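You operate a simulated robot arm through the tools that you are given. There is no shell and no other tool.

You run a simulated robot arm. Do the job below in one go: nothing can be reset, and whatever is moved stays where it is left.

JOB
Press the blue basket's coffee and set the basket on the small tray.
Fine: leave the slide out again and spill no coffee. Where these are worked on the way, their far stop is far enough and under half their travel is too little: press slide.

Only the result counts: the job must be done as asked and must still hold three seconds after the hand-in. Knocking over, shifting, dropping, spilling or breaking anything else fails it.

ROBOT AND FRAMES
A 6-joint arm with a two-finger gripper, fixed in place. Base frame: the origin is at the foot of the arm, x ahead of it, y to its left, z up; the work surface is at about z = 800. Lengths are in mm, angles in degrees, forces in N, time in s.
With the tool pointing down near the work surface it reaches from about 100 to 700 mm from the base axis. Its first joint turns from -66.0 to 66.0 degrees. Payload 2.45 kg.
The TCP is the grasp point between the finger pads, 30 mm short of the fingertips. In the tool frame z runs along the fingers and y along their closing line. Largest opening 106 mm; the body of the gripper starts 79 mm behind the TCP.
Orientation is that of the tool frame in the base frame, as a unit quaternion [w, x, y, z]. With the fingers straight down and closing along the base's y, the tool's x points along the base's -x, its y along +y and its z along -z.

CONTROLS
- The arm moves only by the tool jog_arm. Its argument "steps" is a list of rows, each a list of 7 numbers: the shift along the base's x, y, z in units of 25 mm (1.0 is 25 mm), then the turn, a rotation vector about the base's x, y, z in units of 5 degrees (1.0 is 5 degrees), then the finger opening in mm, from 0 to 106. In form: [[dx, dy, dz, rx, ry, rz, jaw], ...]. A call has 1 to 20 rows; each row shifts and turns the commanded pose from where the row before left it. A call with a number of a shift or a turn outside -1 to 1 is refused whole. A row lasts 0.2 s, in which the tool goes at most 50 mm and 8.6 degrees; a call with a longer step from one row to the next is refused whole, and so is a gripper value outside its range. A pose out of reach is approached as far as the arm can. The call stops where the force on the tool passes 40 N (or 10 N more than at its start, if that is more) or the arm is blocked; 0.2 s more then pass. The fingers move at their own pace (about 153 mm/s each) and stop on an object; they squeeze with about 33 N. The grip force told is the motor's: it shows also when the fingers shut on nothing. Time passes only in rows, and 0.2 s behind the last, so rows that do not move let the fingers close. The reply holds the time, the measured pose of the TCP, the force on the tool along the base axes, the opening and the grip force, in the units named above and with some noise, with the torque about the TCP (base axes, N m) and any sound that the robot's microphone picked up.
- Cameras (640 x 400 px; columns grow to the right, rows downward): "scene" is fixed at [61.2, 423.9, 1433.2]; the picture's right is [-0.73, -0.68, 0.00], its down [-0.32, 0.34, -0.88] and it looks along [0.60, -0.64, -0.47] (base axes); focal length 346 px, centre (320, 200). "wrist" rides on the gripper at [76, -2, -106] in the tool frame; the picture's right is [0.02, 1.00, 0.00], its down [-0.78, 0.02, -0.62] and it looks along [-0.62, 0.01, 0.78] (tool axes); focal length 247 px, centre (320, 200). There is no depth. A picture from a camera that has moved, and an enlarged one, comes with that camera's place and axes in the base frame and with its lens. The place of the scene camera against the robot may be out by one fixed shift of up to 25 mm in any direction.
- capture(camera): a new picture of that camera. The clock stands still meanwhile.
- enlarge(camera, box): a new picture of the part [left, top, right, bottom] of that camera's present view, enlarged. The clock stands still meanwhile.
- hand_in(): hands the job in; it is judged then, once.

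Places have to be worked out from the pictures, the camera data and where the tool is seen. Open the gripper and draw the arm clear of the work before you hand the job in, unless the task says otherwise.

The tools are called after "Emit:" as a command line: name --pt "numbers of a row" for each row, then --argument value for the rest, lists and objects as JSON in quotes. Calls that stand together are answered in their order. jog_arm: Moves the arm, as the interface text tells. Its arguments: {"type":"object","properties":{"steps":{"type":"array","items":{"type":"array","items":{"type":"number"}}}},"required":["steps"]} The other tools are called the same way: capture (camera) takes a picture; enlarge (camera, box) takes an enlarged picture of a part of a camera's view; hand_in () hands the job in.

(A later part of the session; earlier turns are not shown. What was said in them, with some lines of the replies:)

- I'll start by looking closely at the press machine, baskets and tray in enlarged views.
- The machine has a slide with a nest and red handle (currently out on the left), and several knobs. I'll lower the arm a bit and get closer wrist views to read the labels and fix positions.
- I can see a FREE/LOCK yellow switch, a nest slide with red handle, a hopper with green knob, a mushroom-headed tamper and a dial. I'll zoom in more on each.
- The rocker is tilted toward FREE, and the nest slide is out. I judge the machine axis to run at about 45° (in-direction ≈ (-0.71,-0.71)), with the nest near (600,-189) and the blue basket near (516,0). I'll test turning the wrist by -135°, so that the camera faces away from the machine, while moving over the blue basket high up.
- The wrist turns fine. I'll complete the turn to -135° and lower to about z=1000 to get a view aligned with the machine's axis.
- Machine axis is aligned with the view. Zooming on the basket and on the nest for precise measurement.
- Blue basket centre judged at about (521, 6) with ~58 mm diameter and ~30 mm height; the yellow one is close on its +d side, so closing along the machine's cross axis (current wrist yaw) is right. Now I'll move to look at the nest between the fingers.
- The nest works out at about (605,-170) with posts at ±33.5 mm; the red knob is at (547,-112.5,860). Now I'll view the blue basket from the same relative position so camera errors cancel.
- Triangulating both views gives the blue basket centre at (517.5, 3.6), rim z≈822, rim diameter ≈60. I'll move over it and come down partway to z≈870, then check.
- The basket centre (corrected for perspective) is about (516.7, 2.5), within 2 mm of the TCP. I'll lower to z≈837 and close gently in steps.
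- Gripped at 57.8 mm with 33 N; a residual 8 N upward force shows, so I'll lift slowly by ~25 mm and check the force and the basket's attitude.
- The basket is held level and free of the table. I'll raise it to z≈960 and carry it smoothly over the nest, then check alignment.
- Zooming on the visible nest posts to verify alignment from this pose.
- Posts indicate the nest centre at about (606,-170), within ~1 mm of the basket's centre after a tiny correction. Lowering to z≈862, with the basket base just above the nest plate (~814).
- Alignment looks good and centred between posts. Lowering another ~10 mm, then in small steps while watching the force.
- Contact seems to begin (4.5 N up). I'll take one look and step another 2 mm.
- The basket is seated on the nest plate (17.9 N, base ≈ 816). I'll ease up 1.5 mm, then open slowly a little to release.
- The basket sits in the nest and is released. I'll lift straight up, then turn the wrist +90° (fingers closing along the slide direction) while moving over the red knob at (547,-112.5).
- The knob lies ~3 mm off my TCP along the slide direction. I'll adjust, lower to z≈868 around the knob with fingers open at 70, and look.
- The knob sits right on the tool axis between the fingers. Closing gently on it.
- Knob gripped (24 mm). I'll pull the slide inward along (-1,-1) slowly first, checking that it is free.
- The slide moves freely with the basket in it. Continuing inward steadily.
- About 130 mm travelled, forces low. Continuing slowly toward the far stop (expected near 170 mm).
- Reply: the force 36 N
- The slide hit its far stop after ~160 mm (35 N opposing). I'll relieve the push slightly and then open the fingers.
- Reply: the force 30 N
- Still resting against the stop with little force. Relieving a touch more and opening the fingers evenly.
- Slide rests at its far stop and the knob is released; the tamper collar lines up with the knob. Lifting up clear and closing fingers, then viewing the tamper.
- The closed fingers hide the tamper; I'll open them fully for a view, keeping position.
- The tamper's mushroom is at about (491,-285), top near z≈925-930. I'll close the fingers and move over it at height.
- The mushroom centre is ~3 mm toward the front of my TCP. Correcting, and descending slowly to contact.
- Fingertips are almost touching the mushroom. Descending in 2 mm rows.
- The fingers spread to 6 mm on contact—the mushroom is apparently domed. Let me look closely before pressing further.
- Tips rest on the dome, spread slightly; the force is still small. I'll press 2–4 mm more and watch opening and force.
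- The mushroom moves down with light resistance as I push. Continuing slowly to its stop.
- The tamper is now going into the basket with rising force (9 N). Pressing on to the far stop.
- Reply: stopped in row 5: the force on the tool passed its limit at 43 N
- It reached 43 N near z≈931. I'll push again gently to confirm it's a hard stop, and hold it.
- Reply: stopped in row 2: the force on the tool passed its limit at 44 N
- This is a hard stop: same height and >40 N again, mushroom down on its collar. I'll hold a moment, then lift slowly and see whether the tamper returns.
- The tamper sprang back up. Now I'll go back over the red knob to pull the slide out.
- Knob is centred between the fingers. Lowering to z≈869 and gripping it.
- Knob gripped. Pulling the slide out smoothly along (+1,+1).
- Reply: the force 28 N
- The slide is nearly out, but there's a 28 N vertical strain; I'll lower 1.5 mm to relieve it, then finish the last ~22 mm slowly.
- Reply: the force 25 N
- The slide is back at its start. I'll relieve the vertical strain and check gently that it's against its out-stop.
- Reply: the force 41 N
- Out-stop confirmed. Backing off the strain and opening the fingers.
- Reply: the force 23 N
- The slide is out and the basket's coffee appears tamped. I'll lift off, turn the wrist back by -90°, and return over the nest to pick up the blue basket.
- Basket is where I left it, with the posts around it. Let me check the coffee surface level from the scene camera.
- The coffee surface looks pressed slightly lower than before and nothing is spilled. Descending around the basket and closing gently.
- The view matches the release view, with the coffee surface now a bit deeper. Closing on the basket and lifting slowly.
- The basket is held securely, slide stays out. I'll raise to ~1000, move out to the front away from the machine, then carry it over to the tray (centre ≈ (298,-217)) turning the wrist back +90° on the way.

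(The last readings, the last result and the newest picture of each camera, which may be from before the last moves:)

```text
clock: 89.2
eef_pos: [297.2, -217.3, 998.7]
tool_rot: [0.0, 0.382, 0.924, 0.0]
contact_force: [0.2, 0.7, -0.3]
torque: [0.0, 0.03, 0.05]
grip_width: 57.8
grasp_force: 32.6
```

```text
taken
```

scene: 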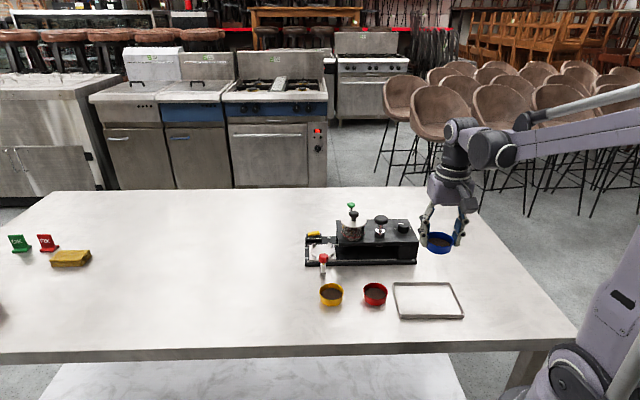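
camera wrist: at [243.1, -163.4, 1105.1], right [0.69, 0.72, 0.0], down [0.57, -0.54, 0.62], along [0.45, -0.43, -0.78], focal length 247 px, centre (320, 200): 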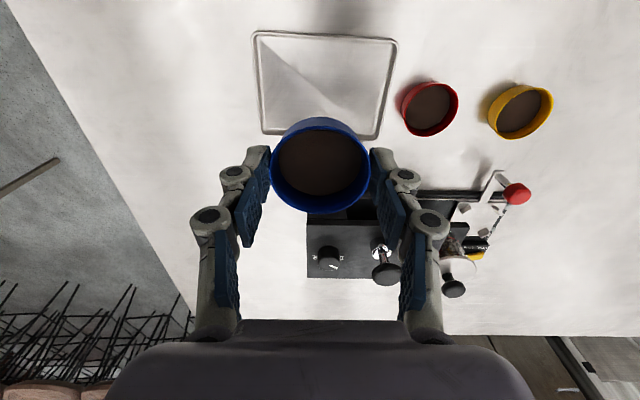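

Tray centre from this view is (301,-217); the basket is right above. Lowering to z≈860 with a 3.5 mm correction.

Emit:
jog_arm --pt "0.15 0 -0.4 0 0 0 46" --pt "0 0 -0.8 0 0 0 46" --pt "0 0 -0.9 0 0 0 46" --pt "0 0 -0.9 0 0 0 46" --pt "0 0 -0.9 0 0 0 46" --pt "0 0 -0.8 0 0 0 46" --pt "0 0 -0.5 0 0 0 46" --pt "0 0 -0.3 0 0 0 46" --pt "0 0 0 0 0 0 46"

Emit:
capture --camera "wrist"

Emit:
enlarge --camera "scene" --box '[360, 230, 488, 330]'

```text
clock: 91.2
eef_pos: [302.4, -216.5, 861.2]
tool_rot: [0.0, 0.381, 0.924, -0.001]
contact_force: [-0.3, 0.0, -0.4]
torque: [-0.01, -0.01, 0.0]
grip_width: 57.7
grasp_force: 33.2
```

```text
taken
camera wrist: at [247.1, -162.8, 967.7], right [0.69, 0.72, 0.0], down [0.57, -0.54, 0.62], along [0.45, -0.43, -0.78], focal length 247 px, centre (320, 200)
```

wrist: 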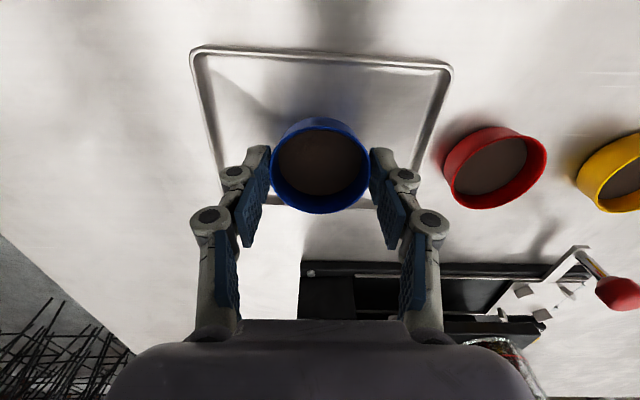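

```text
4.00 times, centred on (424, 280) of scene
camera zoom: at [61.2, 423.9, 1433.2], right [-0.73, -0.68, 0.0], down [-0.32, 0.34, -0.88], along [0.6, -0.64, -0.47], focal length 1384 px, centre (-96, -120)
```

zoom: 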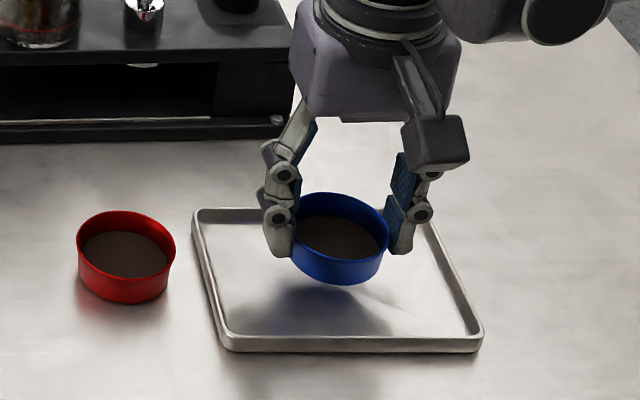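

Basket is centred above the tray. Lowering slowly toward contact.

Emit:
jog_arm --pt "0 0 -0.2 0 0 0 46" --pt "0 0 -0.2 0 0 0 46" --pt "0 0 -0.15 0 0 0 46" --pt "0 0 0 0 0 0 46"

```text
clock: 92.2
eef_pos: [301.9, -216.9, 847.5]
tool_rot: [0.0, 0.383, 0.924, 0.0]
contact_force: [0.1, 0.0, -0.1]
torque: [-0.02, -0.04, 0.04]
grip_width: 57.5
grasp_force: 33.0
```

Emit:
jog_arm --pt "0 0 -0.08 0 0 0 46" --pt "0 0 -0.06 0 0 0 46" --pt "0 0 0 0 0 0 46"

Emit:
enlarge --camera "scene" --box '[380, 260, 476, 325]'

```text
clock: 93.0
eef_pos: [301.6, -217.5, 843.2]
tool_rot: [0.0, 0.383, 0.924, -0.001]
contact_force: [0.2, -0.5, 0.0]
torque: [0.02, -0.02, 0.02]
grip_width: 58.0
grasp_force: 33.3
```

```text
6.15 times, centred on (428, 292) of scene
camera zoom: at [61.2, 423.9, 1433.2], right [-0.73, -0.68, 0.0], down [-0.32, 0.34, -0.88], along [0.6, -0.64, -0.47], focal length 2129 px, centre (-345, -369)
```

zoom: 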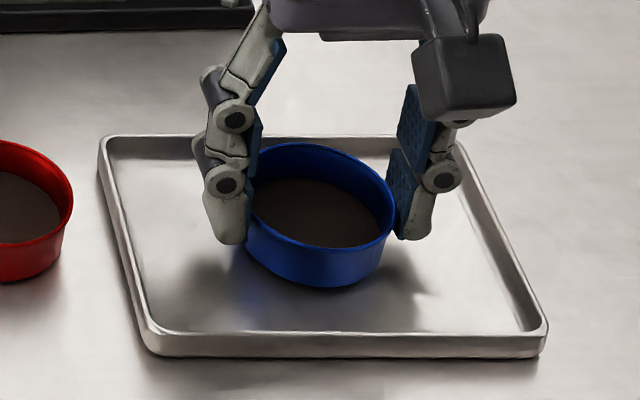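

No contact yet; very close. Stepping down 1 mm at a time.

Emit:
jog_arm --pt "0 0 -0.04 0 0 0 46" --pt "0 0 -0.04 0 0 0 46" --pt "0 0 0 0 0 0 46"

```text
clock: 93.8
eef_pos: [301.9, -216.6, 843.4]
tool_rot: [0.0, 0.382, 0.924, 0.0]
contact_force: [0.4, -0.2, 18.7]
torque: [-0.01, -0.02, -0.03]
grip_width: 57.8
grasp_force: 32.8
```

Contact on the tray floor (18.7 N). Easing up ~1 mm and releasing slowly.

Emit:
jog_arm --pt "0 0 0.03 0 0 0 52" --pt "0 0 0 0 0 0 57" --pt "0 0 0 0 0 0 59" --pt "0 0 0 0 0 0 61" --pt "0 0 0 0 0 0 63" --pt "0 0 0 0 0 0 65" --pt "0 0 0 0 0 0 68" --pt "0 0 0 0 0 0 72" --pt "0 0 0 0 0 0 76" --pt "0 0 0 0 0 0 76"

Emit:
enlarge --camera "scene" --box '[380, 260, 476, 325]'

Emit:
capture --camera "wrist"

```text
clock: 96.0
eef_pos: [301.4, -216.2, 842.5]
tool_rot: [-0.001, 0.381, 0.924, -0.001]
contact_force: [0.0, -0.3, 0.0]
torque: [0.0, 0.03, 0.01]
grip_width: 76.0
grasp_force: 0.1
```

```text
6.15 times, centred on (428, 292) of scene
camera zoom: at [61.2, 423.9, 1433.2], right [-0.73, -0.68, 0.0], down [-0.32, 0.34, -0.88], along [0.6, -0.64, -0.47], focal length 2129 px, centre (-345, -369)
```

zoom: 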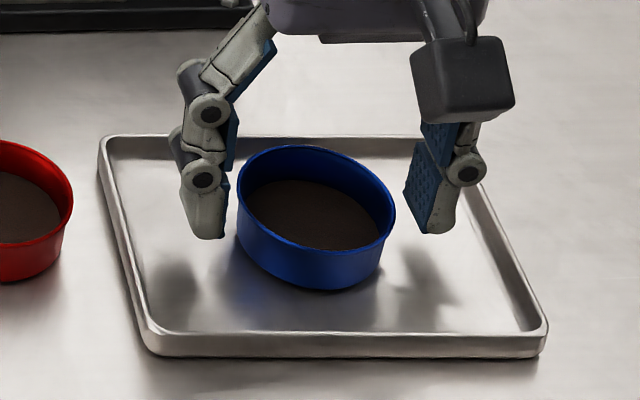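

```text
taken
camera wrist: at [247.4, -163.3, 949.5], right [0.69, 0.72, 0.0], down [0.57, -0.54, 0.62], along [0.45, -0.43, -0.78], focal length 247 px, centre (320, 200)
```

wrist: 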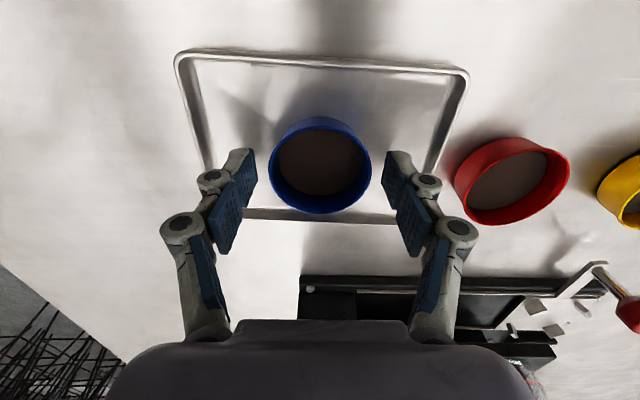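

The basket stands flat in the tray. Lifting straight up and clear.

Emit:
jog_arm --pt "0 0 0.2 0 0 0 78" --pt "0 0 0.5 0 0 0 80" --pt "0 0 0.8 0 0 0 80" --pt "0 0 1 0 0 0 80" --pt "0 0 1 0 0 0 90" --pt "0 0 1 0 0 0 106" --pt "0 0 1 0 0 0 106" --pt "0 0 1 0 0 0 106" --pt "0 0 1 0 0 0 106" --pt "0 0 1 0 0 0 106" --pt "0 0 0 0 0 0 106"

Emit:
capture --camera "scene"

Emit:
enlarge --camera "scene" --box '[290, 195, 480, 325]'

Emit:
capture --camera "wrist"

```text
clock: 98.4
eef_pos: [302.6, -217.3, 1054.9]
tool_rot: [-0.001, 0.382, 0.924, -0.001]
contact_force: [0.2, 0.0, 0.7]
torque: [-0.03, 0.02, 0.01]
grip_width: 106.1
grasp_force: 0.0
```

```text
taken
```

scene: 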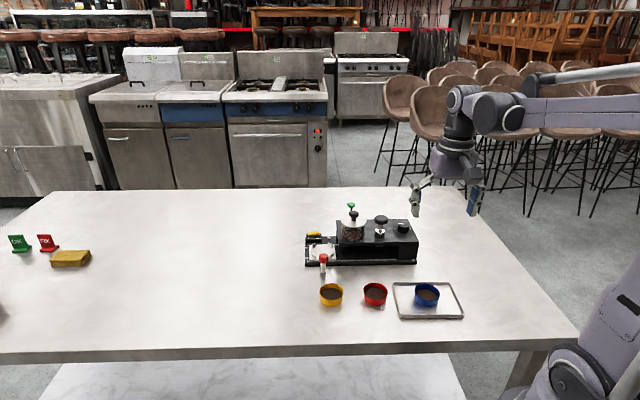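

```text
3.08 times, centred on (385, 260) of scene
camera zoom: at [61.2, 423.9, 1433.2], right [-0.73, -0.68, 0.0], down [-0.32, 0.34, -0.88], along [0.6, -0.64, -0.47], focal length 1064 px, centre (120, 15)
```

zoom: 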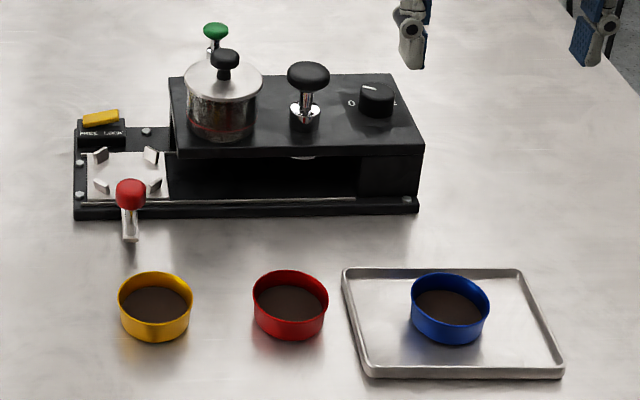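

```text
taken
camera wrist: at [247.7, -163.1, 1161.6], right [0.69, 0.72, 0.0], down [0.57, -0.54, 0.62], along [0.45, -0.43, -0.78], focal length 247 px, centre (320, 200)
```

wrist: 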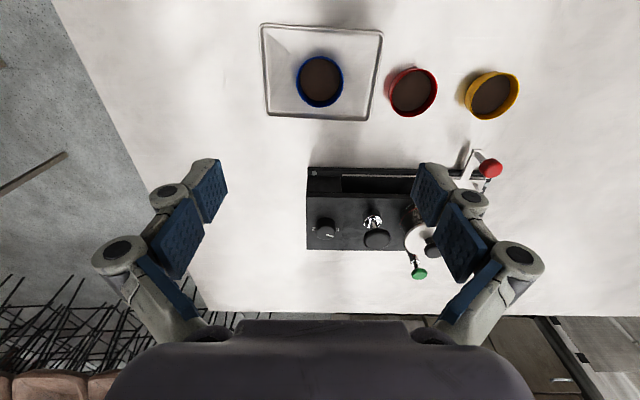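

Everything looks in place. One last close check of the coffee surface, and of the nest for any spill.

Emit:
enlarge --camera "scene" --box '[355, 275, 451, 320]'

Emit:
enlarge --camera "scene" --box '[300, 225, 380, 275]'

```text
6.67 times, centred on (403, 298) of scene
camera zoom: at [61.2, 423.9, 1433.2], right [-0.73, -0.68, 0.0], down [-0.32, 0.34, -0.88], along [0.6, -0.64, -0.47], focal length 2306 px, centre (-233, -450)
```

zoom: 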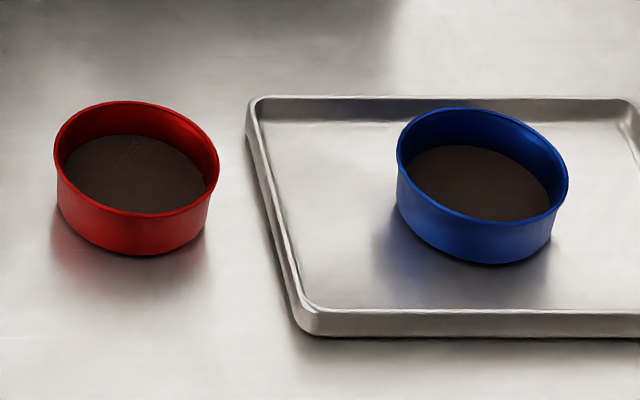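

```text
8.00 times, centred on (340, 250) of scene
camera zoom: at [61.2, 423.9, 1433.2], right [-0.73, -0.68, 0.0], down [-0.32, 0.34, -0.88], along [0.6, -0.64, -0.47], focal length 2768 px, centre (160, -200)
```

zoom: 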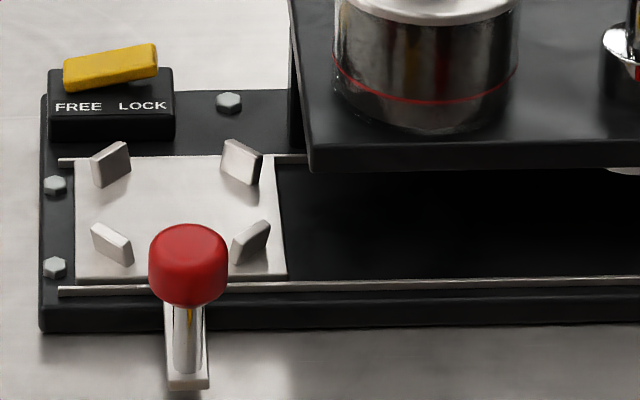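

The blue coffee is smooth and lower than in the untouched red basket, the slide is out, the lock is unchanged and nothing has spilled. I'll draw the arm a bit further clear.

Emit:
jog_arm --pt "0 0 0.8 0 0 0 106" --pt "0 0 0.8 0 0 0 106" --pt "0 0 0.8 0 0 0 106" --pt "0 0 0 0 0 0 106" --pt "0 0 0 0 0 0 106"

Emit:
capture --camera "scene"

```text
clock: 99.6
eef_pos: [301.9, -216.4, 1115.6]
tool_rot: [-0.001, 0.383, 0.924, 0.0]
contact_force: [-0.3, 0.5, -0.5]
torque: [0.0, 0.03, -0.02]
grip_width: 106.1
grasp_force: 0.1
```

```text
taken
```

scene: 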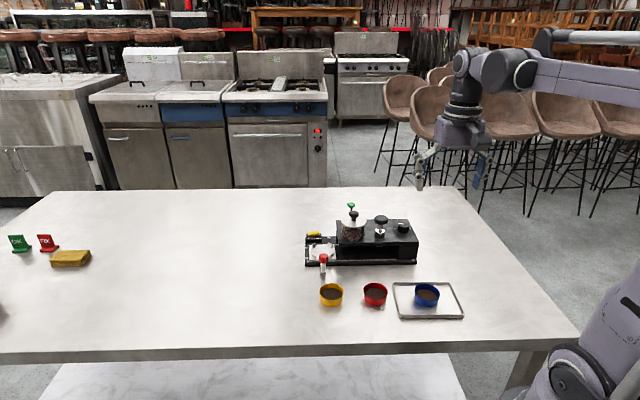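

The blue basket stands on the tray, the slide is out, everything else is in place, and the gripper is open and clear. Handing in the job.

Emit:
hand_in

```text
The job is handed in.
```

I pressed the blue basket's coffee and set the basket in the middle of the small tray. The job is handed in, but no verdict has come back.

- **Slide:** I moved it in about 160 mm until it met its far stop, then pulled it back out to its outer stop and left it there.
- **Press:** I pushed it down about 23 mm to a hard stop, confirmed by a second push. It sprang back up on its own.
- **Coffee:** Nothing spilled that I could see on the slide, tray or table. The blue coffee now sits slightly lower and looks smoother than in the red basket, which I did not touch. That is judged from pictures only.
- **Everything else:** The lock, the dial, the hopper and the other two baskets were not touched. The gripper is open and the arm is about 300 mm above the table.
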